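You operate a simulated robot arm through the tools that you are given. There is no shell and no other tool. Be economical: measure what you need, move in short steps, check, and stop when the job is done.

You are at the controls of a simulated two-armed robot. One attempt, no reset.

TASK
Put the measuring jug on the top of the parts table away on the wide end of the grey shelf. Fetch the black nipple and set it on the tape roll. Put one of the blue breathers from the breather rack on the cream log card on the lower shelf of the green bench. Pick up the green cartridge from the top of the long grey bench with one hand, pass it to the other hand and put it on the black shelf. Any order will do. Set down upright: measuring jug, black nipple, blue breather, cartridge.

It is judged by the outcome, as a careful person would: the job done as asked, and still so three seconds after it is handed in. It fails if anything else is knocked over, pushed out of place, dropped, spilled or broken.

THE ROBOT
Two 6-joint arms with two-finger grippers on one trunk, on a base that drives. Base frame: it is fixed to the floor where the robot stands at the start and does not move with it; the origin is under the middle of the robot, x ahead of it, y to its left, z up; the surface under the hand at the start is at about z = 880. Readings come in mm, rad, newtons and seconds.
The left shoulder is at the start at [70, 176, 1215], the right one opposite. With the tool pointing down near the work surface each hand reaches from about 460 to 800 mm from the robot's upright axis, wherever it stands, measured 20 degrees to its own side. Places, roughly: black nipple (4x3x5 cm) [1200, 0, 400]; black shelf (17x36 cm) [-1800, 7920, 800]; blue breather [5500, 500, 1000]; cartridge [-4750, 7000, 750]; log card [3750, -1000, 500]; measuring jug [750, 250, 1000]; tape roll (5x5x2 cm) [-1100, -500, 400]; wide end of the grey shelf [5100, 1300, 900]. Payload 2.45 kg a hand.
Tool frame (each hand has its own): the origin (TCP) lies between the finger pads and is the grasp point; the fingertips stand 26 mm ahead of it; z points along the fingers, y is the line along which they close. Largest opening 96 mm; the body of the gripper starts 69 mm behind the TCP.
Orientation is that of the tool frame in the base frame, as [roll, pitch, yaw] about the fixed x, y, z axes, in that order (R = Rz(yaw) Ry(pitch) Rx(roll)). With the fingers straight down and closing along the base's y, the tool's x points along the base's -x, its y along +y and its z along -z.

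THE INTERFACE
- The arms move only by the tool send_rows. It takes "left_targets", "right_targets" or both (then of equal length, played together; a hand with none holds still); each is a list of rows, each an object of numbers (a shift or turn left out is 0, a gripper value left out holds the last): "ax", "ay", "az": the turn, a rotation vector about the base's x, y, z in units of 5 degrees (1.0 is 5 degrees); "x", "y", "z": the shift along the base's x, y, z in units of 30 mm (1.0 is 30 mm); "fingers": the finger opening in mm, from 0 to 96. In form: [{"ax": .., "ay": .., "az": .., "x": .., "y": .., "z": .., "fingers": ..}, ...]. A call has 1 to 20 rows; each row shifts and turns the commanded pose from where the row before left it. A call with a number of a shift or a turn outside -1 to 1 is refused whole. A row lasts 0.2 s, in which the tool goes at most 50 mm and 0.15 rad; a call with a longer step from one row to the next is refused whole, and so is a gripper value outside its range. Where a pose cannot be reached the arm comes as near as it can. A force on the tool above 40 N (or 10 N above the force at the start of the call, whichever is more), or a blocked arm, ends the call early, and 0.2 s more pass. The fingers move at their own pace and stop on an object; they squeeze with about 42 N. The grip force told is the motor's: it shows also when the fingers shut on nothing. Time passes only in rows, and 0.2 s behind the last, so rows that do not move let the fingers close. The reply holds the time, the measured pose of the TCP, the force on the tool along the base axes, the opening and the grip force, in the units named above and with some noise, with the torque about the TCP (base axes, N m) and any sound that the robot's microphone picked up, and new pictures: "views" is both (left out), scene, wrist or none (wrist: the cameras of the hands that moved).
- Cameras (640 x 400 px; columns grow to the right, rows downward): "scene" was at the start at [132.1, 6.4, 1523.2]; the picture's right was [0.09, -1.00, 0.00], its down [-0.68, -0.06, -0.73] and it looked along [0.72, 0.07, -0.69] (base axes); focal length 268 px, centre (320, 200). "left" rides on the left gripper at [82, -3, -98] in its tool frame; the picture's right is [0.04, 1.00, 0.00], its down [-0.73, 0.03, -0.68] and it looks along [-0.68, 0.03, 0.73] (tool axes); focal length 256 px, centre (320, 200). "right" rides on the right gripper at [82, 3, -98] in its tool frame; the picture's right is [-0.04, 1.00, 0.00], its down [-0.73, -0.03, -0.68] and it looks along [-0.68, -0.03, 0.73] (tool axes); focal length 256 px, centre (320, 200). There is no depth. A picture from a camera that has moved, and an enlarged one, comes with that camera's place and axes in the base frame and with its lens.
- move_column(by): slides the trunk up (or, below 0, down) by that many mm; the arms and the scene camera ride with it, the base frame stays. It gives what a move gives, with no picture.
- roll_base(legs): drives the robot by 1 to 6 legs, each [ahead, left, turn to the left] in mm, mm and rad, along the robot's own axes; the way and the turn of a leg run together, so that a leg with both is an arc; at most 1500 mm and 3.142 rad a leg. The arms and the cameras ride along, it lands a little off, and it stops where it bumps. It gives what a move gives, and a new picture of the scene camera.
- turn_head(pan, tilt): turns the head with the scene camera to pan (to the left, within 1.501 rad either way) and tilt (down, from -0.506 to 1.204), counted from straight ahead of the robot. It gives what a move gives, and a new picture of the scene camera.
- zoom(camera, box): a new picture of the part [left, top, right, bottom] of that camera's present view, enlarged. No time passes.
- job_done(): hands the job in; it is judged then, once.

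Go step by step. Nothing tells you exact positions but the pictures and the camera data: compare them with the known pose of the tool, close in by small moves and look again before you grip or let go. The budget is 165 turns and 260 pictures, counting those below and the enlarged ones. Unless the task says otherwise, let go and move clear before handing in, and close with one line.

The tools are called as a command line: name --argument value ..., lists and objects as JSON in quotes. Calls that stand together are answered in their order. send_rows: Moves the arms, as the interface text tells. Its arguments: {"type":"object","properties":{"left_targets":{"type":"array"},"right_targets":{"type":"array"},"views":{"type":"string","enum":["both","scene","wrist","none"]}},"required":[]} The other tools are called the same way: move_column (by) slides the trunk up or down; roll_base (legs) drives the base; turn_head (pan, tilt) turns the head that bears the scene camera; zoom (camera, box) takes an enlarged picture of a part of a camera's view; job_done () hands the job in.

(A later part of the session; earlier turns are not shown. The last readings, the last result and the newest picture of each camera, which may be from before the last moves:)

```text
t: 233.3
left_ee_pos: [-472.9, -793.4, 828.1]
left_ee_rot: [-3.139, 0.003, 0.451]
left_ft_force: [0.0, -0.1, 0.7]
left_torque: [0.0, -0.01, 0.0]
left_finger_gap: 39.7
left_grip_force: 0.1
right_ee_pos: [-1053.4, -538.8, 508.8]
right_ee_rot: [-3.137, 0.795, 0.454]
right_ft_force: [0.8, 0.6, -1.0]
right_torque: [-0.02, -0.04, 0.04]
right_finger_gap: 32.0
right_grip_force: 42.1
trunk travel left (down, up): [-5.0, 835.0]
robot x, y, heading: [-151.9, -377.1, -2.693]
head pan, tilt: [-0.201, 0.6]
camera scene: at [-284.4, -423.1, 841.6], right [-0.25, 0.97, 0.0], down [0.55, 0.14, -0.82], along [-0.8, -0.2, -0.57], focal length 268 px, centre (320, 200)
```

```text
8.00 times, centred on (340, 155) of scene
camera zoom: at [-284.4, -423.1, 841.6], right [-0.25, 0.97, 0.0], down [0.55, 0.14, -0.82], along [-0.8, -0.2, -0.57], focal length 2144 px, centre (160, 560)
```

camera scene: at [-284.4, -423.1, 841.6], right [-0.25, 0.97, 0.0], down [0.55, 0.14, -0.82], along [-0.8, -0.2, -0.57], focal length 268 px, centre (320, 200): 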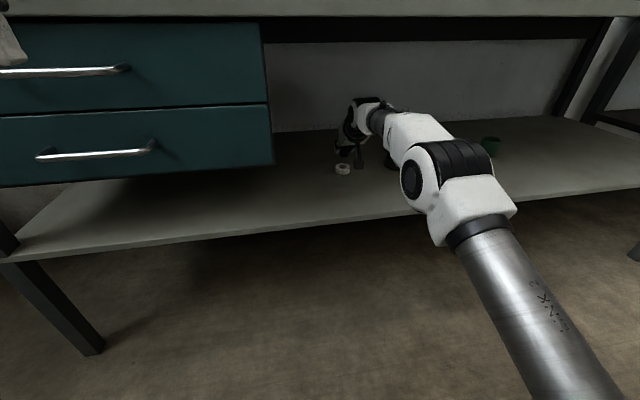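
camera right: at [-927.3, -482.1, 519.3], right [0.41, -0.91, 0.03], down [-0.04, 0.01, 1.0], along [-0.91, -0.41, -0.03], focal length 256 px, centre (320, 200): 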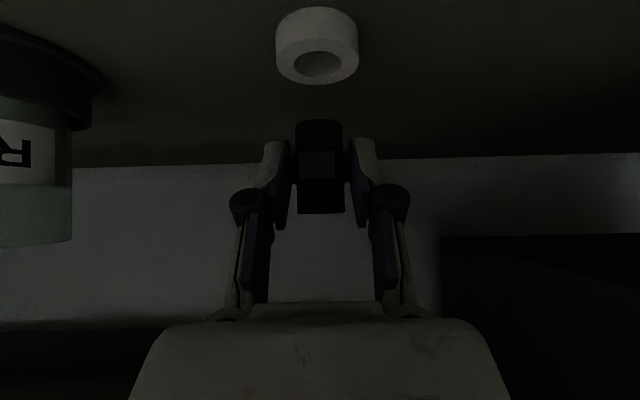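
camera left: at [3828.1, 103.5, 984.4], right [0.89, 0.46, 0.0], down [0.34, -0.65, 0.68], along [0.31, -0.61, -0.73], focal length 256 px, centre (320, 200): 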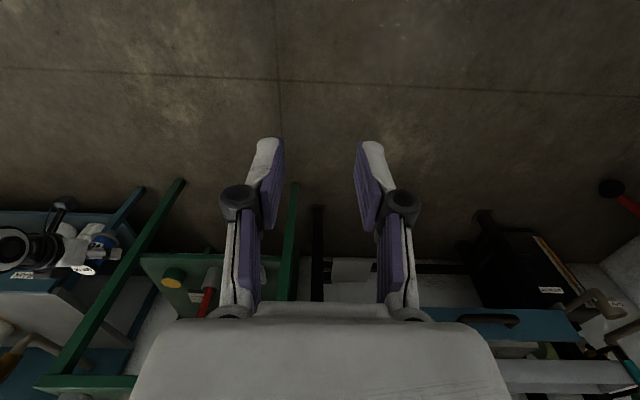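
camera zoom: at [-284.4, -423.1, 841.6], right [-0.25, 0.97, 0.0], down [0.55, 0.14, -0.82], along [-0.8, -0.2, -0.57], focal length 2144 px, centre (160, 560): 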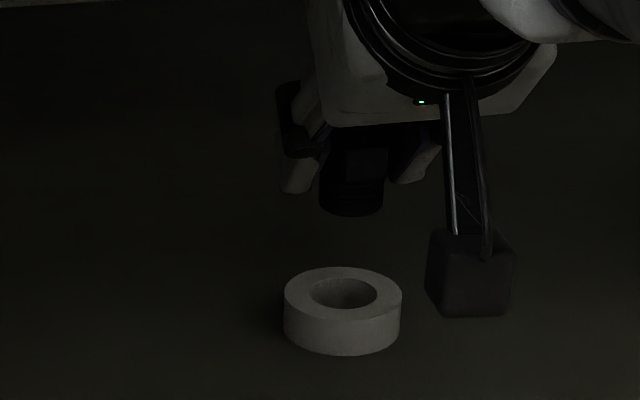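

The alignment now matches within a millimetre. I lower 30 mm and verify position.

send_rows --right_targets '[{"z": -0.5}, {"z": -0.5}, {}]' --views "none"

zoom --camera "scene" --box '[300, 130, 380, 180]'

zoom --camera "right" --box '[240, 40, 400, 140]'

```text
t: 234.1
left_ee_pos: [-473.2, -794.3, 828.1]
left_ee_rot: [-3.14, 0.002, 0.448]
left_ft_force: [0.7, -0.4, -0.4]
left_torque: [0.01, 0.0, -0.03]
left_finger_gap: 39.9
left_grip_force: 0.1
right_ee_pos: [-1052.7, -538.4, 478.8]
right_ee_rot: [-3.139, 0.794, 0.453]
right_ft_force: [-0.3, 0.0, 0.1]
right_torque: [-0.02, -0.02, 0.01]
right_finger_gap: 31.9
right_grip_force: 41.4
trunk travel left (down, up): [-5.0, 835.0]
robot x, y, heading: [-155.4, -377.7, -2.688]
head pan, tilt: [-0.201, 0.6]
```

```text
8.00 times, centred on (340, 155) of scene
camera zoom: at [-284.3, -423.0, 841.6], right [-0.25, 0.97, 0.0], down [0.55, 0.14, -0.82], along [-0.8, -0.2, -0.57], focal length 2144 px, centre (160, 560)
```

zoom: 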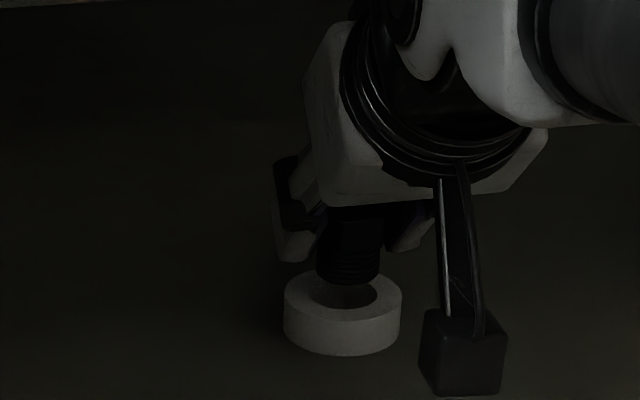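

```text
4.00 times, centred on (320, 90) of right
camera zoom: at [-938.0, -485.9, 489.2], right [0.41, -0.91, 0.03], down [-0.04, 0.01, 1.0], along [-0.91, -0.41, -0.03], focal length 1024 px, centre (320, 640)
```

zoom: 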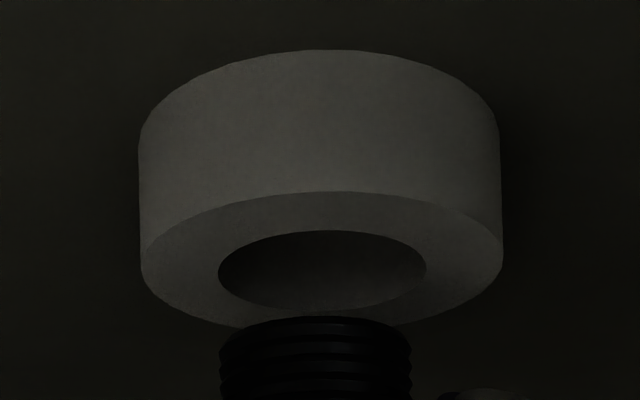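

Only about 1 mm radial play, so I lower to just above the rim and compare directly.

send_rows --right_targets '[{"z": -0.25}, {}]' --views "none"

zoom --camera "scene" --box '[320, 140, 368, 180]'

zoom --camera "right" --box '[270, 70, 370, 150]'

```text
t: 234.7
left_ee_pos: [-471.4, -793.8, 829.2]
left_ee_rot: [-3.139, 0.003, 0.45]
left_ft_force: [0.1, 0.4, 0.1]
left_torque: [0.04, 0.01, -0.01]
left_finger_gap: 39.8
left_grip_force: 0.1
right_ee_pos: [-1054.5, -538.3, 470.8]
right_ee_rot: [-3.137, 0.794, 0.453]
right_ft_force: [0.3, -0.7, -0.7]
right_torque: [-0.03, -0.02, -0.03]
right_finger_gap: 31.8
right_grip_force: 41.9
trunk travel left (down, up): [-5.0, 835.0]
robot x, y, heading: [-156.7, -379.9, -2.692]
head pan, tilt: [-0.201, 0.6]
```

```text
10.00 times, centred on (344, 160) of scene
camera zoom: at [-284.3, -423.0, 841.6], right [-0.25, 0.97, 0.0], down [0.55, 0.14, -0.82], along [-0.8, -0.2, -0.57], focal length 2680 px, centre (80, 600)
```

zoom: 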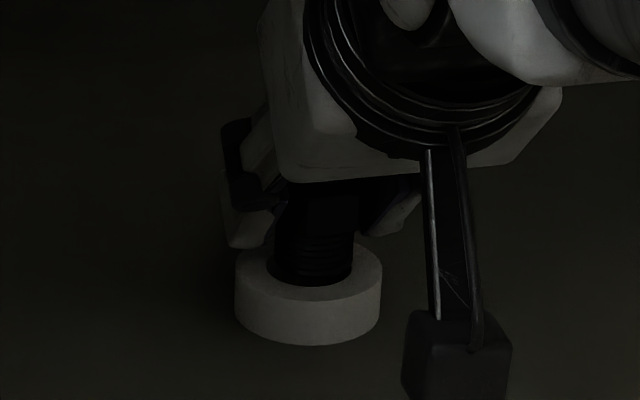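

```text
5.00 times, centred on (320, 110) of right
camera zoom: at [-938.0, -485.9, 481.6], right [0.41, -0.91, 0.03], down [-0.04, 0.01, 1.0], along [-0.91, -0.41, -0.03], focal length 1280 px, centre (320, 650)
```

zoom: 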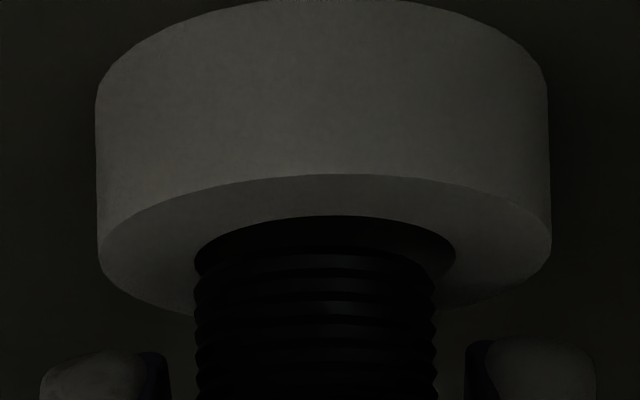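

zoom --camera "right" --box '[292, 88, 356, 128]'

zoom --camera "scene" --box '[332, 156, 356, 176]'

```text
10.00 times, centred on (324, 108) of right
camera zoom: at [-938.0, -485.9, 481.6], right [0.41, -0.91, 0.03], down [-0.04, 0.01, 1.0], along [-0.91, -0.41, -0.03], focal length 2560 px, centre (280, 1120)
```

zoom: 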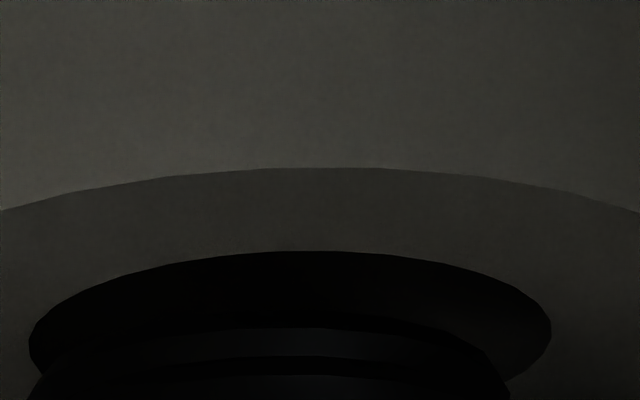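

```text
16.00 times, centred on (344, 166) of scene
camera zoom: at [-284.3, -423.0, 841.6], right [-0.25, 0.97, 0.0], down [0.55, 0.14, -0.82], along [-0.8, -0.2, -0.57], focal length 4289 px, centre (-64, 744)
```

zoom: 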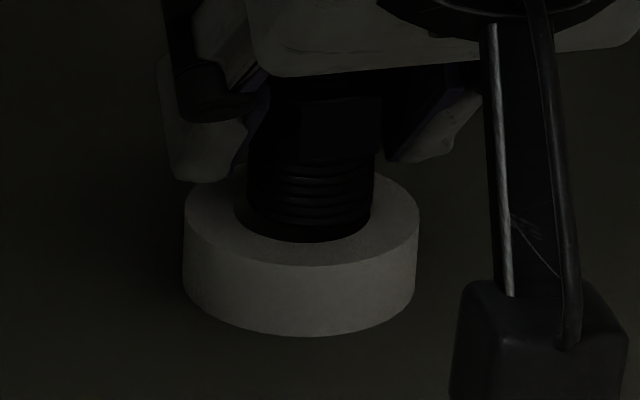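

The nipple sits about 1 mm too far right; I correct that and lower gently, feeling for whether it enters the hole.

send_rows --right_targets '[{"x": 0.014, "y": -0.032}, {"z": -0.1}, {}]' --views "none"

send_rows --right_targets '[{"z": -0.1}, {}]' --views "none"

zoom --camera "right" --box '[276, 88, 372, 148]'

```text
t: 235.5
left_ee_pos: [-471.8, -795.0, 830.2]
left_ee_rot: [-3.14, 0.001, 0.449]
left_ft_force: [0.6, 0.4, -0.4]
left_torque: [0.01, 0.0, 0.01]
left_finger_gap: 39.6
left_grip_force: 0.0
right_ee_pos: [-1053.9, -539.8, 468.4]
right_ee_rot: [-3.138, 0.795, 0.455]
right_ft_force: [-0.9, 0.3, 0.5]
right_torque: [-0.03, 0.06, -0.02]
right_finger_gap: 32.2
right_grip_force: 42.6
trunk travel left (down, up): [-5.0, 835.0]
robot x, y, heading: [-156.8, -376.3, -2.695]
head pan, tilt: [-0.201, 0.6]
```

```text
t: 236.1
left_ee_pos: [-472.5, -793.3, 830.9]
left_ee_rot: [-3.141, 0.005, 0.45]
left_ft_force: [0.4, -0.1, 0.1]
left_torque: [-0.01, -0.01, 0.0]
left_finger_gap: 40.2
left_grip_force: 0.0
right_ee_pos: [-1053.7, -539.1, 468.5]
right_ee_rot: [-3.138, 0.799, 0.456]
right_ft_force: [-2.6, -1.0, 10.8]
right_torque: [-0.09, 0.11, -0.01]
right_finger_gap: 31.8
right_grip_force: 42.0
trunk travel left (down, up): [-5.0, 835.0]
robot x, y, heading: [-155.3, -377.5, -2.689]
head pan, tilt: [-0.201, 0.6]
```

```text
6.67 times, centred on (324, 118) of right
camera zoom: at [-937.1, -487.1, 478.3], right [0.41, -0.91, 0.03], down [-0.03, 0.01, 1.0], along [-0.91, -0.41, -0.03], focal length 1707 px, centre (293, 747)
```

zoom: 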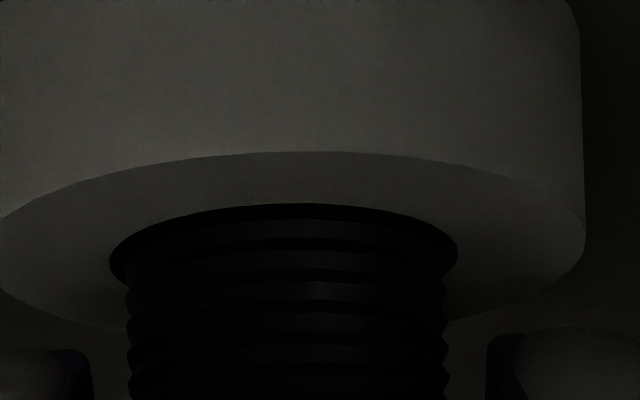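

Contact at rim height: not quite centred fore-aft. A closer look.

zoom --camera "right" --box '[290, 112, 354, 152]'

zoom --camera "scene" --box '[332, 156, 356, 176]'

```text
10.00 times, centred on (322, 132) of right
camera zoom: at [-937.1, -487.1, 478.3], right [0.41, -0.91, 0.03], down [-0.03, 0.01, 1.0], along [-0.91, -0.41, -0.03], focal length 2560 px, centre (300, 880)
```

zoom: 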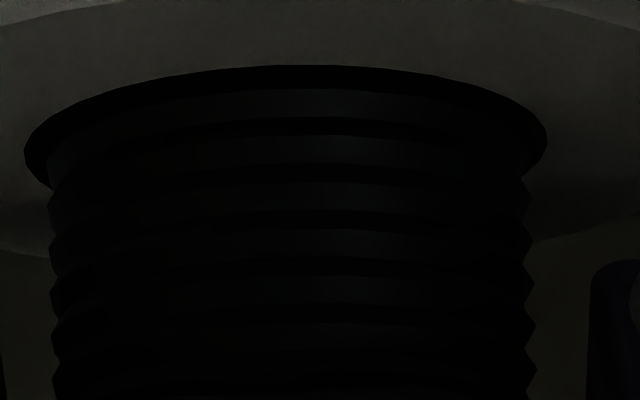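

```text
16.00 times, centred on (344, 166) of scene
camera zoom: at [-283.0, -422.8, 842.0], right [-0.25, 0.97, 0.0], down [0.55, 0.14, -0.83], along [-0.8, -0.2, -0.56], focal length 4289 px, centre (-64, 744)
```

zoom: 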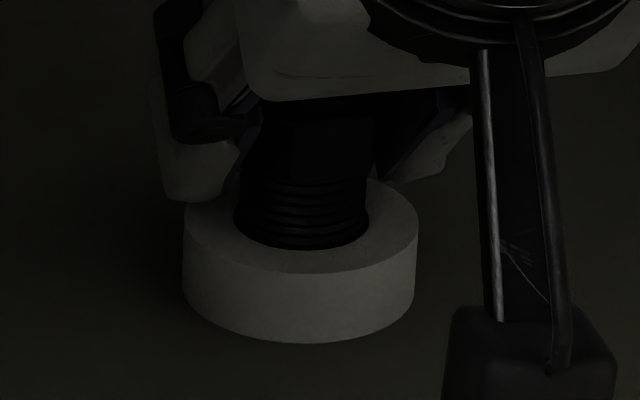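

The nipple touches the rim level. I test whether it drops into the hole with 2 mm backward and forward trials.

send_rows --right_targets '[{"z": 0.2}, {"x": 0.06, "y": 0.029}, {"z": -0.1}, {"z": -0.1}, {"z": -0.07}, {}]' --views "none"

send_rows --right_targets '[{"z": 0.27}, {"x": -0.03, "y": -0.0145}, {"z": -0.1}, {"z": -0.1}, {"z": -0.07}, {}]' --views "none"

send_rows --right_targets '[{"z": 0.27}, {"x": -0.06, "y": -0.029}, {"z": -0.1}, {"z": -0.1}, {"z": -0.07}, {}]' --views "none"

```text
t: 237.5
left_ee_pos: [-470.3, -793.3, 831.0]
left_ee_rot: [-3.139, 0.007, 0.452]
left_ft_force: [0.4, -0.2, 0.4]
left_torque: [-0.03, -0.03, 0.01]
left_finger_gap: 40.0
left_grip_force: 0.0
right_ee_pos: [-1051.1, -538.5, 467.6]
right_ee_rot: [-3.138, 0.801, 0.455]
right_ft_force: [-3.1, 0.9, 17.7]
right_torque: [-0.12, 0.22, 0.01]
right_finger_gap: 32.0
right_grip_force: 42.2
trunk travel left (down, up): [-5.0, 835.0]
robot x, y, heading: [-154.6, -380.0, -2.691]
head pan, tilt: [-0.201, 0.6]
```

```text
t: 238.9
left_ee_pos: [-470.8, -793.4, 829.8]
left_ee_rot: [-3.14, 0.006, 0.449]
left_ft_force: [-0.1, 0.5, -0.4]
left_torque: [-0.02, 0.01, 0.02]
left_finger_gap: 39.8
left_grip_force: 0.0
right_ee_pos: [-1052.4, -540.1, 467.0]
right_ee_rot: [-3.138, 0.801, 0.455]
right_ft_force: [-2.3, -0.7, 18.7]
right_torque: [-0.14, 0.18, -0.02]
right_finger_gap: 32.0
right_grip_force: 41.6
trunk travel left (down, up): [-5.0, 835.0]
robot x, y, heading: [-152.5, -376.8, -2.694]
head pan, tilt: [-0.201, 0.6]
```

```text
t: 240.3
left_ee_pos: [-470.6, -793.7, 830.5]
left_ee_rot: [3.141, 0.007, 0.45]
left_ft_force: [-0.5, 0.9, -0.7]
left_torque: [0.0, 0.01, -0.02]
left_finger_gap: 40.0
left_grip_force: 0.0
right_ee_pos: [-1053.6, -539.6, 468.4]
right_ee_rot: [-3.139, 0.801, 0.454]
right_ft_force: [-1.5, 0.5, 18.2]
right_torque: [-0.1, 0.21, 0.03]
right_finger_gap: 32.1
right_grip_force: 42.1
trunk travel left (down, up): [-5.0, 835.0]
robot x, y, heading: [-155.0, -378.2, -2.687]
head pan, tilt: [-0.201, 0.6]
```

Contact persists with pressure toward the front of the nipple, suggesting it is still too far forward. I try 4 and 6 mm back.

send_rows --right_targets '[{"z": 0.27}, {"x": 0.13, "y": 0.062}, {"z": -0.1}, {"z": -0.1}, {"z": -0.07}, {}]' --views "none"

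zoom --camera "right" --box '[290, 112, 354, 152]'

send_rows --right_targets '[{"z": 0.27}, {"x": 0.06, "y": 0.03}, {"z": -0.1}, {"z": -0.1}, {"z": -0.07}, {}]' --views "none"

zoom --camera "right" --box '[290, 112, 354, 152]'

```text
t: 241.7
left_ee_pos: [-470.2, -792.8, 830.0]
left_ee_rot: [-3.14, 0.007, 0.45]
left_ft_force: [0.6, 0.1, -0.1]
left_torque: [0.01, 0.03, -0.02]
left_finger_gap: 40.1
left_grip_force: 0.1
right_ee_pos: [-1050.1, -537.3, 468.4]
right_ee_rot: [-3.138, 0.8, 0.455]
right_ft_force: [-2.1, 0.2, 16.5]
right_torque: [-0.07, 0.19, -0.01]
right_finger_gap: 31.9
right_grip_force: 41.7
trunk travel left (down, up): [-5.0, 835.0]
robot x, y, heading: [-160.1, -375.3, -2.689]
head pan, tilt: [-0.201, 0.6]
```

```text
10.00 times, centred on (322, 132) of right
camera zoom: at [-933.4, -485.3, 477.6], right [0.41, -0.91, 0.03], down [-0.03, 0.01, 1.0], along [-0.91, -0.41, -0.02], focal length 2560 px, centre (300, 880)
```

zoom: 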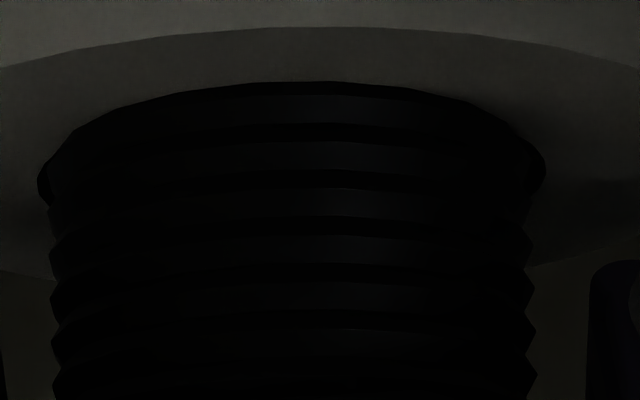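

```text
t: 243.1
left_ee_pos: [-470.3, -793.8, 830.8]
left_ee_rot: [-3.14, 0.009, 0.45]
left_ft_force: [-0.5, -0.7, 0.0]
left_torque: [0.01, 0.04, 0.0]
left_finger_gap: 39.8
left_grip_force: 0.1
right_ee_pos: [-1048.3, -538.1, 468.4]
right_ee_rot: [-3.139, 0.8, 0.455]
right_ft_force: [-0.6, -1.6, 16.5]
right_torque: [-0.16, 0.19, 0.02]
right_finger_gap: 31.8
right_grip_force: 42.2
trunk travel left (down, up): [-5.0, 835.0]
robot x, y, heading: [-154.0, -378.1, -2.689]
head pan, tilt: [-0.201, 0.6]
```

```text
10.00 times, centred on (322, 132) of right
camera zoom: at [-931.7, -484.6, 477.4], right [0.41, -0.91, 0.03], down [-0.03, 0.01, 1.0], along [-0.91, -0.41, -0.02], focal length 2560 px, centre (300, 880)
```

zoom: 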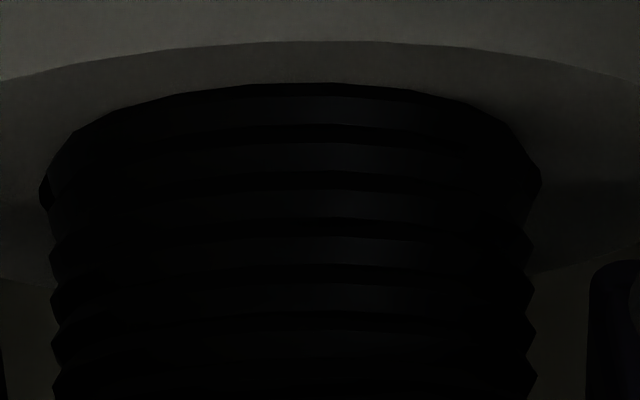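

The measurements bracket the centre: about 2 mm back from the first try. I test there and look.

send_rows --right_targets '[{"z": 0.27}, {"x": -0.105, "y": -0.05}, {}, {"z": -0.1}, {"z": -0.1}, {"z": -0.05}, {}]' --views "none"

zoom --camera "right" --box '[276, 104, 372, 164]'

zoom --camera "scene" --box '[332, 156, 356, 176]'

```text
t: 244.7
left_ee_pos: [-469.8, -793.6, 829.6]
left_ee_rot: [-3.139, 0.005, 0.45]
left_ft_force: [0.1, 0.2, 0.6]
left_torque: [-0.01, 0.01, -0.01]
left_finger_gap: 40.2
left_grip_force: 0.0
right_ee_pos: [-1051.6, -539.4, 467.7]
right_ee_rot: [-3.137, 0.801, 0.453]
right_ft_force: [-1.7, 0.9, 13.4]
right_torque: [-0.05, 0.12, -0.03]
right_finger_gap: 32.0
right_grip_force: 41.8
trunk travel left (down, up): [-5.0, 835.0]
robot x, y, heading: [-154.3, -380.9, -2.693]
head pan, tilt: [-0.201, 0.6]
```

```text
6.67 times, centred on (324, 134) of right
camera zoom: at [-935.3, -486.2, 477.6], right [0.41, -0.91, 0.03], down [-0.03, 0.01, 1.0], along [-0.91, -0.41, -0.03], focal length 1707 px, centre (293, 640)
```

zoom: 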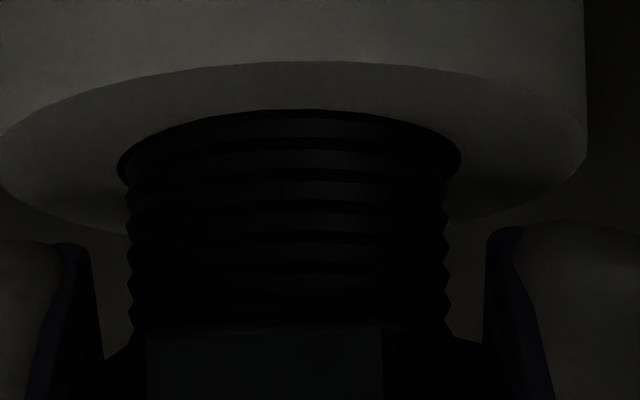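

```text
16.00 times, centred on (344, 166) of scene
camera zoom: at [-282.7, -422.7, 842.1], right [-0.25, 0.97, 0.0], down [0.55, 0.14, -0.83], along [-0.8, -0.2, -0.56], focal length 4289 px, centre (-64, 744)
```

zoom: 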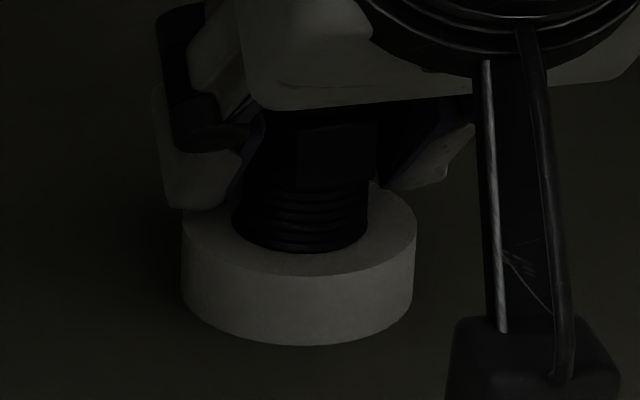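

The nipple is visually centred over the hole yet firmly supported at rim level, so the roll carries it on top. I ease the pressure, open slowly and check.

send_rows --right_targets '[{"z": 0.07}, {"z": 0.03}, {}]' --views "none"

send_rows --right_targets '[{"fingers": 34}, {"fingers": 38}, {"fingers": 46}, {"fingers": 56}, {}]' --views "wrist"

zoom --camera "right" --box '[240, 80, 400, 230]'

```text
t: 245.5
left_ee_pos: [-472.2, -793.2, 829.4]
left_ee_rot: [-3.141, 0.006, 0.45]
left_ft_force: [-0.5, -0.2, 1.3]
left_torque: [0.02, -0.03, -0.01]
left_finger_gap: 39.9
left_grip_force: 0.0
right_ee_pos: [-1051.8, -539.5, 468.0]
right_ee_rot: [-3.138, 0.795, 0.456]
right_ft_force: [-0.8, 0.1, 8.6]
right_torque: [-0.06, 0.09, 0.02]
right_finger_gap: 31.8
right_grip_force: 42.3
trunk travel left (down, up): [-5.0, 835.0]
robot x, y, heading: [-151.7, -379.9, -2.693]
head pan, tilt: [-0.201, 0.6]
```

```text
t: 246.7
left_ee_pos: [-471.9, -793.8, 829.6]
left_ee_rot: [3.141, 0.004, 0.45]
left_ft_force: [-0.1, 0.4, -0.3]
left_torque: [-0.01, 0.01, 0.0]
left_finger_gap: 40.1
left_grip_force: 0.1
right_ee_pos: [-1051.4, -538.8, 466.6]
right_ee_rot: [-3.138, 0.794, 0.454]
right_ft_force: [-0.2, -0.2, 0.0]
right_torque: [-0.01, 0.02, -0.01]
right_finger_gap: 56.1
right_grip_force: 0.0
trunk travel left (down, up): [-5.0, 835.0]
robot x, y, heading: [-150.8, -376.2, -2.689]
head pan, tilt: [-0.201, 0.6]
camera right: at [-935.6, -486.2, 477.3], right [0.41, -0.91, 0.03], down [-0.04, 0.01, 1.0], along [-0.91, -0.41, -0.03], focal length 256 px, centre (320, 200)
```

right: 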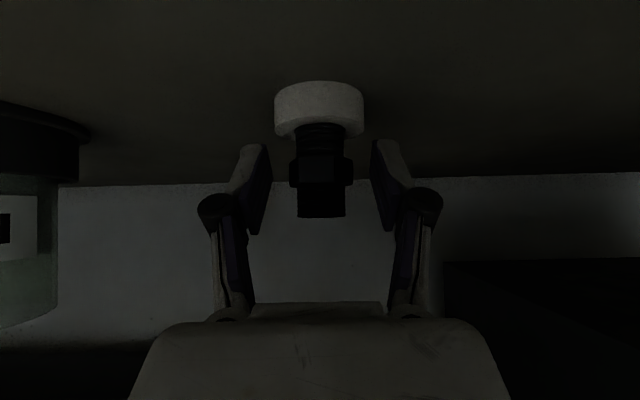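

```text
2.67 times, centred on (320, 155) of right
camera zoom: at [-935.6, -486.2, 477.3], right [0.41, -0.91, 0.03], down [-0.04, 0.01, 1.0], along [-0.91, -0.41, -0.03], focal length 683 px, centre (320, 320)
```

zoom: 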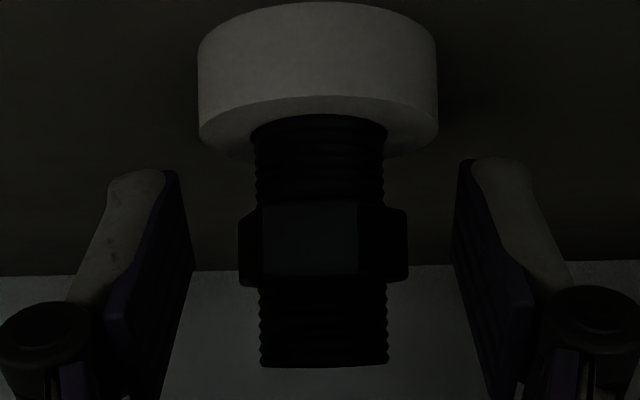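

The nipple stands upright on the roll. I rise a little and back straight out, then check.

send_rows --right_targets '[{"z": 0.4}, {"z": 0.6}, {}]' --views "none"

roll_base --legs '[[-200, 0, 0]]'

zoom --camera "scene" --box '[290, 100, 410, 175]'

zoom --camera "right" --box '[220, 40, 420, 180]'

```text
t: 247.5
left_ee_pos: [-472.5, -795.1, 828.6]
left_ee_rot: [-3.139, 0.004, 0.45]
left_ft_force: [-0.2, 0.4, -0.5]
left_torque: [-0.01, 0.02, -0.02]
left_finger_gap: 40.2
left_grip_force: 0.1
right_ee_pos: [-1051.7, -539.1, 496.6]
right_ee_rot: [-3.138, 0.794, 0.454]
right_ft_force: [0.5, -0.6, 0.2]
right_torque: [-0.03, -0.01, -0.02]
right_finger_gap: 55.8
right_grip_force: 0.0
trunk travel left (down, up): [-5.0, 835.0]
robot x, y, heading: [-152.0, -379.2, -2.684]
head pan, tilt: [-0.201, 0.6]
```

```text
t: 249.1
left_ee_pos: [-293.2, -709.0, 829.3]
left_ee_rot: [-3.14, 0.005, 0.451]
left_ft_force: [-0.1, -0.1, 0.3]
left_torque: [0.01, 0.02, -0.02]
left_finger_gap: 39.9
left_grip_force: 0.0
right_ee_pos: [-872.2, -449.8, 496.7]
right_ee_rot: [-3.137, 0.795, 0.454]
right_ft_force: [0.3, -1.0, 0.4]
right_torque: [-0.04, 0.0, 0.01]
right_finger_gap: 55.8
right_grip_force: 0.1
trunk travel left (down, up): [-5.0, 835.0]
robot x, y, heading: [25.8, -287.7, -2.692]
head pan, tilt: [-0.201, 0.6]
camera scene: at [-104.6, -336.1, 841.7], right [-0.25, 0.97, 0.0], down [0.55, 0.14, -0.83], along [-0.8, -0.2, -0.56], focal length 268 px, centre (320, 200)
```

scene: 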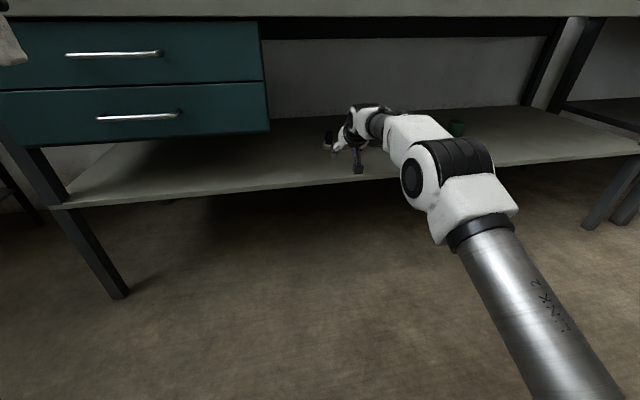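

```text
5.33 times, centred on (350, 138) of scene
camera zoom: at [-104.6, -336.1, 841.7], right [-0.25, 0.97, 0.0], down [0.55, 0.14, -0.83], along [-0.8, -0.2, -0.56], focal length 1430 px, centre (160, 533)
```

zoom: 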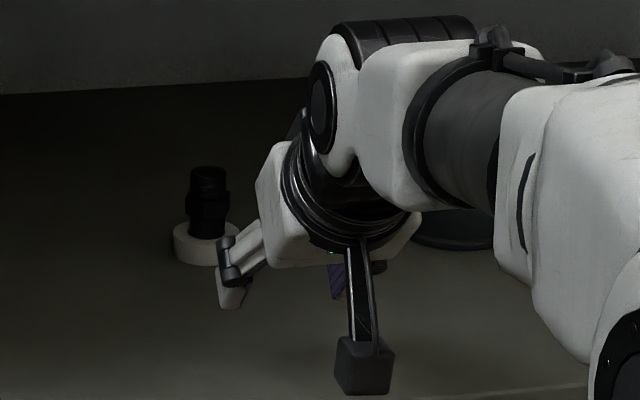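

```text
2.86 times, centred on (320, 110) of right
camera zoom: at [-756.3, -398.4, 507.3], right [0.41, -0.91, 0.03], down [-0.04, 0.01, 1.0], along [-0.91, -0.41, -0.03], focal length 731 px, centre (320, 457)
```

zoom: 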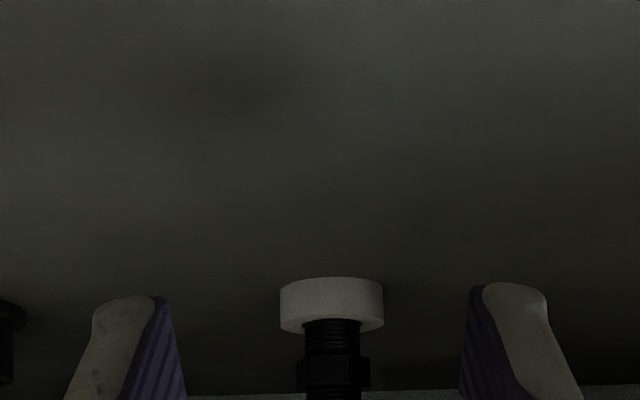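

Three jobs are done. Now the cartridge: I fold the right arm, raise the trunk, straighten the hand and turn toward the far end of the hall.

send_rows --right_targets '[{"x": 0.9, "y": 0.434, "z": 0.3}, {"x": 0.9, "y": 0.434, "z": 0.3}, {"x": 0.9, "y": 0.434, "z": 0.3}, {"x": 0.9, "y": 0.434, "z": 0.3}, {"x": 0.9, "y": 0.434, "z": 0.3}, {"x": 0.9, "y": 0.434, "z": 0.3}, {"x": 0.9, "y": 0.434, "z": 0.3}, {}]' --views "none"

move_column --by 500

send_rows --right_targets '[{"ax": 0.395, "ay": -0.82}, {"ax": 0.395, "ay": -0.82}, {"ax": 0.395, "ay": -0.82}, {"ax": 0.395, "ay": -0.82}, {"ax": 0.395, "ay": -0.82}, {"ax": 0.395, "ay": -0.82}, {"ax": 0.395, "ay": -0.82}, {"ax": 0.395, "ay": -0.82}, {"ax": 0.395, "ay": -0.82}, {"ax": 0.395, "ay": -0.82, "fingers": 96}, {}]' --left_targets '[{"z": -0.5}, {"z": -0.5}, {}, {}, {}, {}, {}, {}, {}, {"fingers": 96}, {}]' --views "none"

roll_base --legs '[[0, 0, -1.57]]'

```text
t: 250.9
left_ee_pos: [-292.1, -706.8, 829.2]
left_ee_rot: [-3.14, 0.004, 0.45]
left_ft_force: [-0.1, -0.3, 0.4]
left_torque: [0.04, 0.01, 0.0]
left_finger_gap: 39.9
left_grip_force: 0.1
right_ee_pos: [-682.5, -360.0, 559.2]
right_ee_rot: [-3.138, 0.793, 0.455]
right_ft_force: [-0.2, -0.3, -0.2]
right_torque: [0.01, -0.02, 0.01]
right_finger_gap: 56.1
right_grip_force: 0.0
trunk travel left (down, up): [-5.0, 835.0]
robot x, y, heading: [22.4, -289.9, -2.694]
head pan, tilt: [-0.201, 0.6]
```

```text
refused: 500 is not a number from -400 to 400
```

```text
t: 253.3
left_ee_pos: [-294.2, -706.6, 799.3]
left_ee_rot: [-3.141, 0.005, 0.45]
left_ft_force: [0.5, 0.2, 0.4]
left_torque: [-0.01, -0.01, 0.0]
left_finger_gap: 95.8
left_grip_force: 0.1
right_ee_pos: [-683.1, -360.3, 559.6]
right_ee_rot: [-3.14, -0.002, 0.452]
right_ft_force: [0.5, -0.8, -1.0]
right_torque: [0.0, 0.01, -0.01]
right_finger_gap: 96.0
right_grip_force: 0.2
trunk travel left (down, up): [-5.0, 835.0]
robot x, y, heading: [29.7, -294.4, -2.691]
head pan, tilt: [-0.201, 0.6]
```

```text
t: 257.5
left_ee_pos: [-387.8, 29.0, 798.8]
left_ee_rot: [-3.14, 0.003, -1.125]
left_ft_force: [0.8, 0.5, -0.1]
left_torque: [0.0, -0.02, 0.0]
left_finger_gap: 96.1
left_grip_force: 0.1
right_ee_pos: [-40.9, 419.7, 559.3]
right_ee_rot: [3.141, 0.0, -1.12]
right_ft_force: [0.2, -0.4, -0.9]
right_torque: [0.03, 0.03, 0.02]
right_finger_gap: 96.0
right_grip_force: 0.0
trunk travel left (down, up): [-5.0, 835.0]
robot x, y, heading: [27.5, -293.6, 2.017]
head pan, tilt: [-0.201, 0.6]
camera scene: at [-17.2, -161.5, 841.6], right [0.97, 0.24, 0.0], down [0.14, -0.55, -0.82], along [-0.2, 0.8, -0.57], focal length 268 px, centre (320, 200)
```

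scene: 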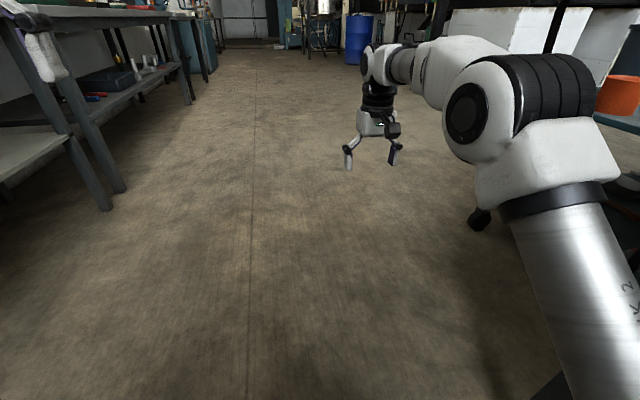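

Clear floor ahead. I raise the trunk and look down the hall.

move_column --by 400

turn_head --pan 0.0 --tilt 0.15

```text
t: 261.3
left_ee_pos: [-389.2, 30.8, 1198.2]
left_ee_rot: [-3.139, 0.001, -1.123]
left_ft_force: [0.4, 0.2, 0.5]
left_torque: [-0.03, 0.01, -0.01]
left_finger_gap: 96.2
left_grip_force: 0.1
right_ee_pos: [-40.9, 419.4, 959.4]
right_ee_rot: [-3.141, -0.001, -1.121]
right_ft_force: [-0.8, -0.1, 0.6]
right_torque: [-0.03, 0.03, 0.02]
right_finger_gap: 95.8
right_grip_force: 0.0
trunk travel left (down, up): [-405.0, 435.0]
robot x, y, heading: [25.2, -290.3, 2.018]
head pan, tilt: [-0.201, 0.6]
```

```text
t: 262.2
left_ee_pos: [-388.5, 31.1, 1199.9]
left_ee_rot: [-3.141, 0.004, -1.123]
left_ft_force: [0.2, -0.5, 0.3]
left_torque: [0.0, -0.01, -0.01]
left_finger_gap: 96.1
left_grip_force: 0.1
right_ee_pos: [-39.1, 418.9, 959.3]
right_ee_rot: [-3.142, 0.0, -1.12]
right_ft_force: [0.2, -0.6, 0.0]
right_torque: [-0.04, -0.01, 0.01]
right_finger_gap: 95.9
right_grip_force: 0.0
trunk travel left (down, up): [-405.0, 435.0]
robot x, y, heading: [26.6, -294.2, 2.011]
head pan, tilt: [0.0, 0.15]
camera scene: at [-35.8, -163.5, 1283.0], right [0.9, 0.43, 0.0], down [0.07, -0.14, -0.99], along [-0.43, 0.89, -0.15], focal length 268 px, centre (320, 200)
```

scene: 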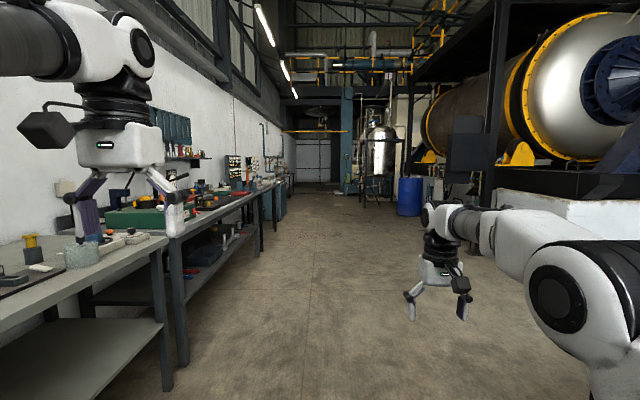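

The floor is clear for several metres. I drive 5.4 m along the hall.

roll_base --legs '[[1500, 0, 0], [1500, 0, 0], [1500, 0, 0], [900, 0, 0]]'

```text
t: 288.2
left_ee_pos: [-2716.4, 4931.4, 1198.2]
left_ee_rot: [-3.14, 0.004, -1.121]
left_ft_force: [0.0, -0.2, -1.4]
left_torque: [-0.02, 0.02, -0.01]
left_finger_gap: 96.1
left_grip_force: 0.1
right_ee_pos: [-2370.4, 5321.2, 959.6]
right_ee_rot: [-3.141, 0.001, -1.118]
right_ft_force: [-0.1, 0.2, 0.4]
right_torque: [0.0, 0.02, -0.01]
right_finger_gap: 96.0
right_grip_force: 0.1
trunk travel left (down, up): [-405.0, 435.0]
robot x, y, heading: [-2302.3, 4609.9, 2.015]
head pan, tilt: [0.0, 0.15]
camera scene: at [-2364.1, 4737.9, 1283.1], right [0.9, 0.43, 0.0], down [0.07, -0.14, -0.99], along [-0.43, 0.89, -0.15], focal length 268 px, centre (320, 200)
```

scene: 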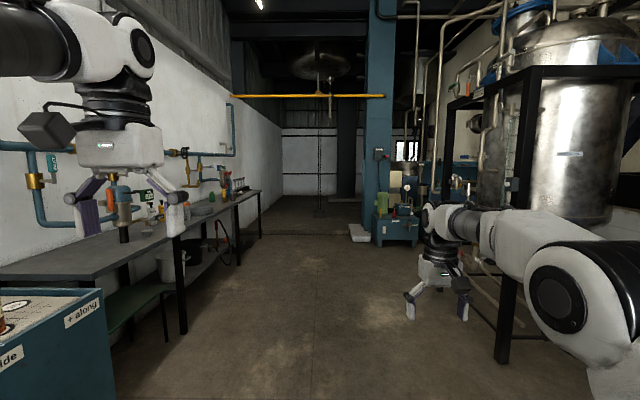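

zoom --camera "scene" --box '[130, 160, 290, 260]'

turn_head --pan -0.5 --tilt 0.25

```text
4.00 times, centred on (210, 210) of scene
camera zoom: at [-2364.1, 4737.9, 1283.1], right [0.9, 0.43, 0.0], down [0.07, -0.14, -0.99], along [-0.43, 0.89, -0.15], focal length 1072 px, centre (760, 160)
```

zoom: 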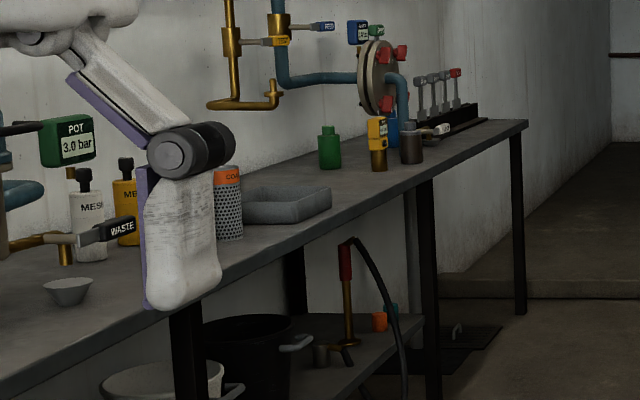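

```text
t: 289.1
left_ee_pos: [-2716.5, 4930.1, 1198.9]
left_ee_rot: [-3.141, 0.004, -1.123]
left_ft_force: [-0.4, -0.7, 0.9]
left_torque: [-0.02, 0.0, 0.0]
left_finger_gap: 96.0
left_grip_force: 0.1
right_ee_pos: [-2369.0, 5319.9, 960.2]
right_ee_rot: [3.141, 0.0, -1.119]
right_ft_force: [0.1, -1.1, 0.5]
right_torque: [0.0, -0.01, -0.01]
right_finger_gap: 96.1
right_grip_force: 0.0
trunk travel left (down, up): [-405.0, 435.0]
robot x, y, heading: [-2303.9, 4614.2, 2.015]
head pan, tilt: [-0.499, 0.25]
camera scene: at [-2319.1, 4747.4, 1273.9], right [1.0, -0.05, 0.0], down [-0.01, -0.25, -0.97], along [0.05, 0.97, -0.25], focal length 268 px, centre (320, 200)
```

scene: 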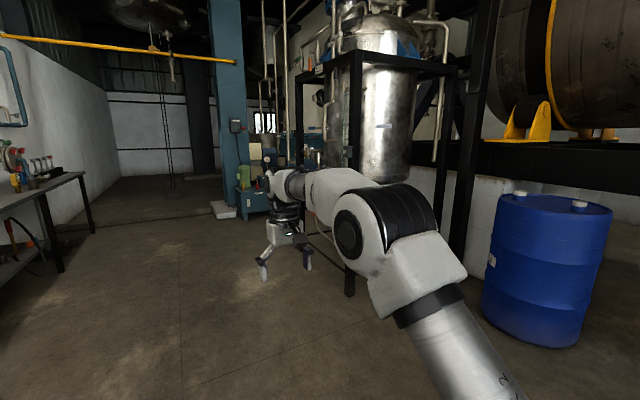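

The green cartridge stands on the long bench at left. Before picking, I look at the black shelf: I turn toward it.

turn_head --pan 0.0 --tilt 0.2

roll_base --legs '[[700, 0, 0], [0, 0, -0.75]]'

zoom --camera "scene" --box '[240, 120, 440, 270]'

```text
t: 290.0
left_ee_pos: [-2717.6, 4931.1, 1199.9]
left_ee_rot: [-3.141, 0.002, -1.123]
left_ft_force: [-0.3, 0.6, 0.3]
left_torque: [0.05, 0.0, -0.03]
left_finger_gap: 96.1
left_grip_force: 0.1
right_ee_pos: [-2369.6, 5320.0, 958.2]
right_ee_rot: [-3.141, 0.0, -1.117]
right_ft_force: [-0.7, -0.1, -0.2]
right_torque: [-0.01, 0.04, 0.0]
right_finger_gap: 96.0
right_grip_force: 0.1
trunk travel left (down, up): [-405.0, 435.0]
robot x, y, heading: [-2300.0, 4610.2, 2.022]
head pan, tilt: [0.0, 0.201]
camera scene: at [-2364.0, 4738.1, 1278.4], right [0.9, 0.43, 0.0], down [0.09, -0.18, -0.98], along [-0.42, 0.88, -0.2], focal length 268 px, centre (320, 200)
```

scene: 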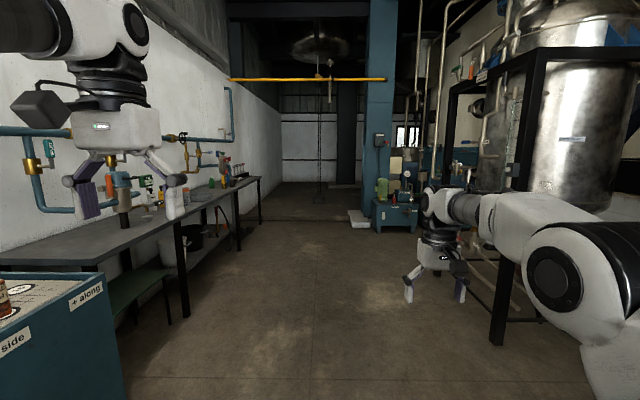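

```text
t: 295.9
left_ee_pos: [-2694.7, 5762.0, 1200.0]
left_ee_rot: [-3.14, 0.005, -1.872]
left_ft_force: [0.4, 0.1, -0.3]
left_torque: [-0.03, 0.03, 0.0]
left_finger_gap: 95.8
left_grip_force: 0.1
right_ee_pos: [-2175.8, 5811.9, 960.4]
right_ee_rot: [3.142, 0.0, -1.868]
right_ft_force: [0.1, 0.5, 0.0]
right_torque: [0.0, 0.01, 0.01]
right_finger_gap: 95.8
right_grip_force: 0.1
trunk travel left (down, up): [-405.0, 435.0]
robot x, y, heading: [-2609.0, 5244.7, 1.274]
head pan, tilt: [0.0, 0.201]
camera scene: at [-2566.2, 5380.3, 1278.4], right [0.96, -0.29, 0.0], down [-0.06, -0.19, -0.98], along [0.29, 0.94, -0.2], focal length 268 px, centre (320, 200)
```

scene: 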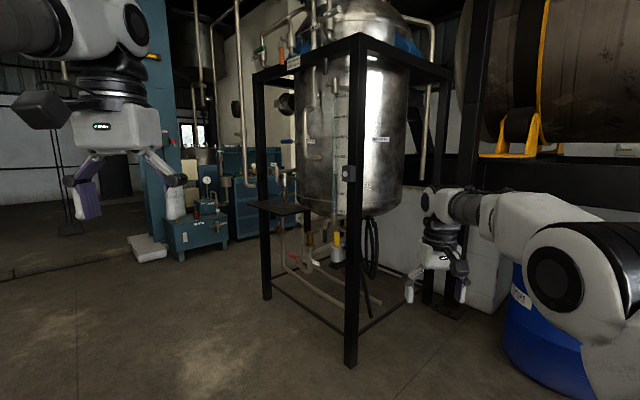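

```text
2.67 times, centred on (340, 195) of scene
camera zoom: at [-2566.2, 5380.3, 1278.4], right [0.96, -0.29, 0.0], down [-0.06, -0.19, -0.98], along [0.29, 0.94, -0.2], focal length 715 px, centre (267, 213)
```

zoom: 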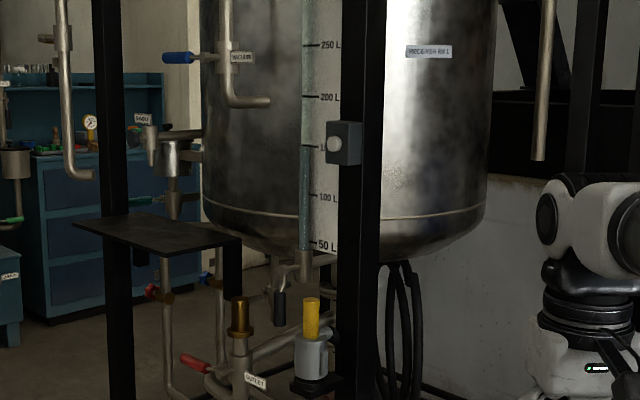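

There is a black plate beside the tank frame, but the described shelf should be on the frame's far side. I drive round to view it from there.

roll_base --legs '[[0, 0, 0.547], [1500, 0, 0], [1100, 0, 0], [0, 0, -1.65]]'

zoom --camera "scene" --box '[200, 100, 440, 280]'

```text
t: 314.1
left_ee_pos: [-2806.7, 8071.3, 1199.5]
left_ee_rot: [-3.141, 0.005, -2.988]
left_ft_force: [0.1, -0.5, 0.2]
left_torque: [-0.02, -0.01, 0.0]
left_finger_gap: 95.8
left_grip_force: 0.0
right_ee_pos: [-2533.8, 7624.1, 960.1]
right_ee_rot: [3.142, -0.002, -2.985]
right_ft_force: [0.0, 0.8, -0.5]
right_torque: [0.0, 0.02, -0.03]
right_finger_gap: 95.8
right_grip_force: 0.1
trunk travel left (down, up): [-405.0, 435.0]
robot x, y, heading: [-3231.2, 7768.7, 0.153]
head pan, tilt: [0.0, 0.201]
camera scene: at [-3093.0, 7786.8, 1278.4], right [0.15, -0.99, 0.0], down [-0.2, -0.03, -0.98], along [0.97, 0.15, -0.2], focal length 268 px, centre (320, 200)
```

scene: 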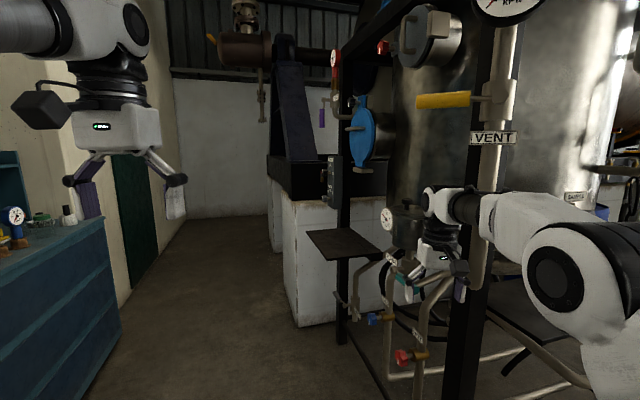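

```text
2.22 times, centred on (320, 190) of scene
camera zoom: at [-3093.0, 7786.8, 1278.4], right [0.15, -0.99, 0.0], down [-0.2, -0.03, -0.98], along [0.97, 0.15, -0.2], focal length 596 px, centre (320, 222)
```

zoom: 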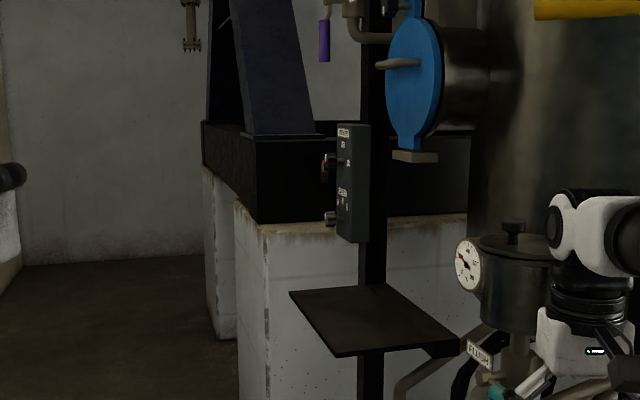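

Found it: a black plate on the far corner post of the tank frame, open above its outer half, reachable tool-down. Now I turn to the bench to find the cartridge.

roll_base --legs '[[0, 0, -2.872], [420, -166, 0]]'

zoom --camera "scene" --box '[200, 180, 440, 330]'

```text
t: 315.5
left_ee_pos: [-2779.3, 8029.0, 1199.0]
left_ee_rot: [-3.141, 0.006, -3.084]
left_ft_force: [-0.6, 0.2, 0.7]
left_torque: [0.02, -0.02, 0.04]
left_finger_gap: 96.1
left_grip_force: 0.0
right_ee_pos: [-2549.4, 7563.9, 960.0]
right_ee_rot: [3.141, 0.008, -3.071]
right_ft_force: [0.6, 4.9, -0.5]
right_torque: [-0.54, 0.17, 0.23]
right_finger_gap: 96.0
right_grip_force: 0.0
trunk travel left (down, up): [-405.0, 435.0]
robot x, y, heading: [-3236.2, 7765.1, 0.059]
head pan, tilt: [0.0, 0.201]
stopped in leg 1: the force on the tool passed its limit at 60 N (the readings are from after the stop); the commanded pose is now the measured one
camera scene: at [-3091.2, 7774.3, 1278.3], right [0.06, -1.0, 0.0], down [-0.2, -0.01, -0.98], along [0.98, 0.06, -0.2], focal length 268 px, centre (320, 200)
```

scene: 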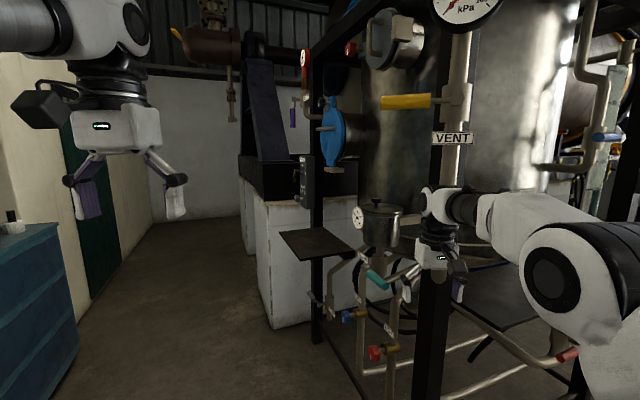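

```text
2.67 times, centred on (320, 255) of scene
camera zoom: at [-3091.2, 7774.3, 1278.3], right [0.06, -1.0, 0.0], down [-0.2, -0.01, -0.98], along [0.98, 0.06, -0.2], focal length 715 px, centre (320, 53)
```

zoom: 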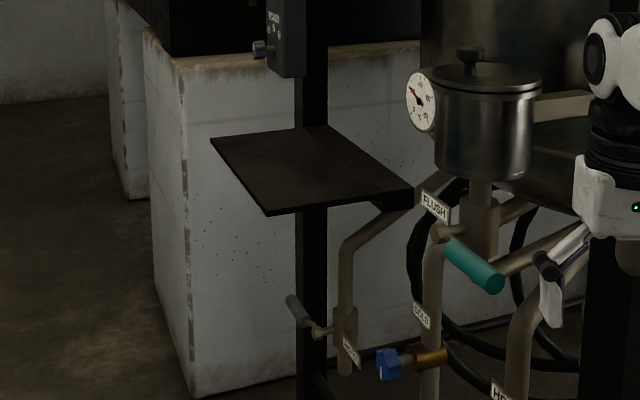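

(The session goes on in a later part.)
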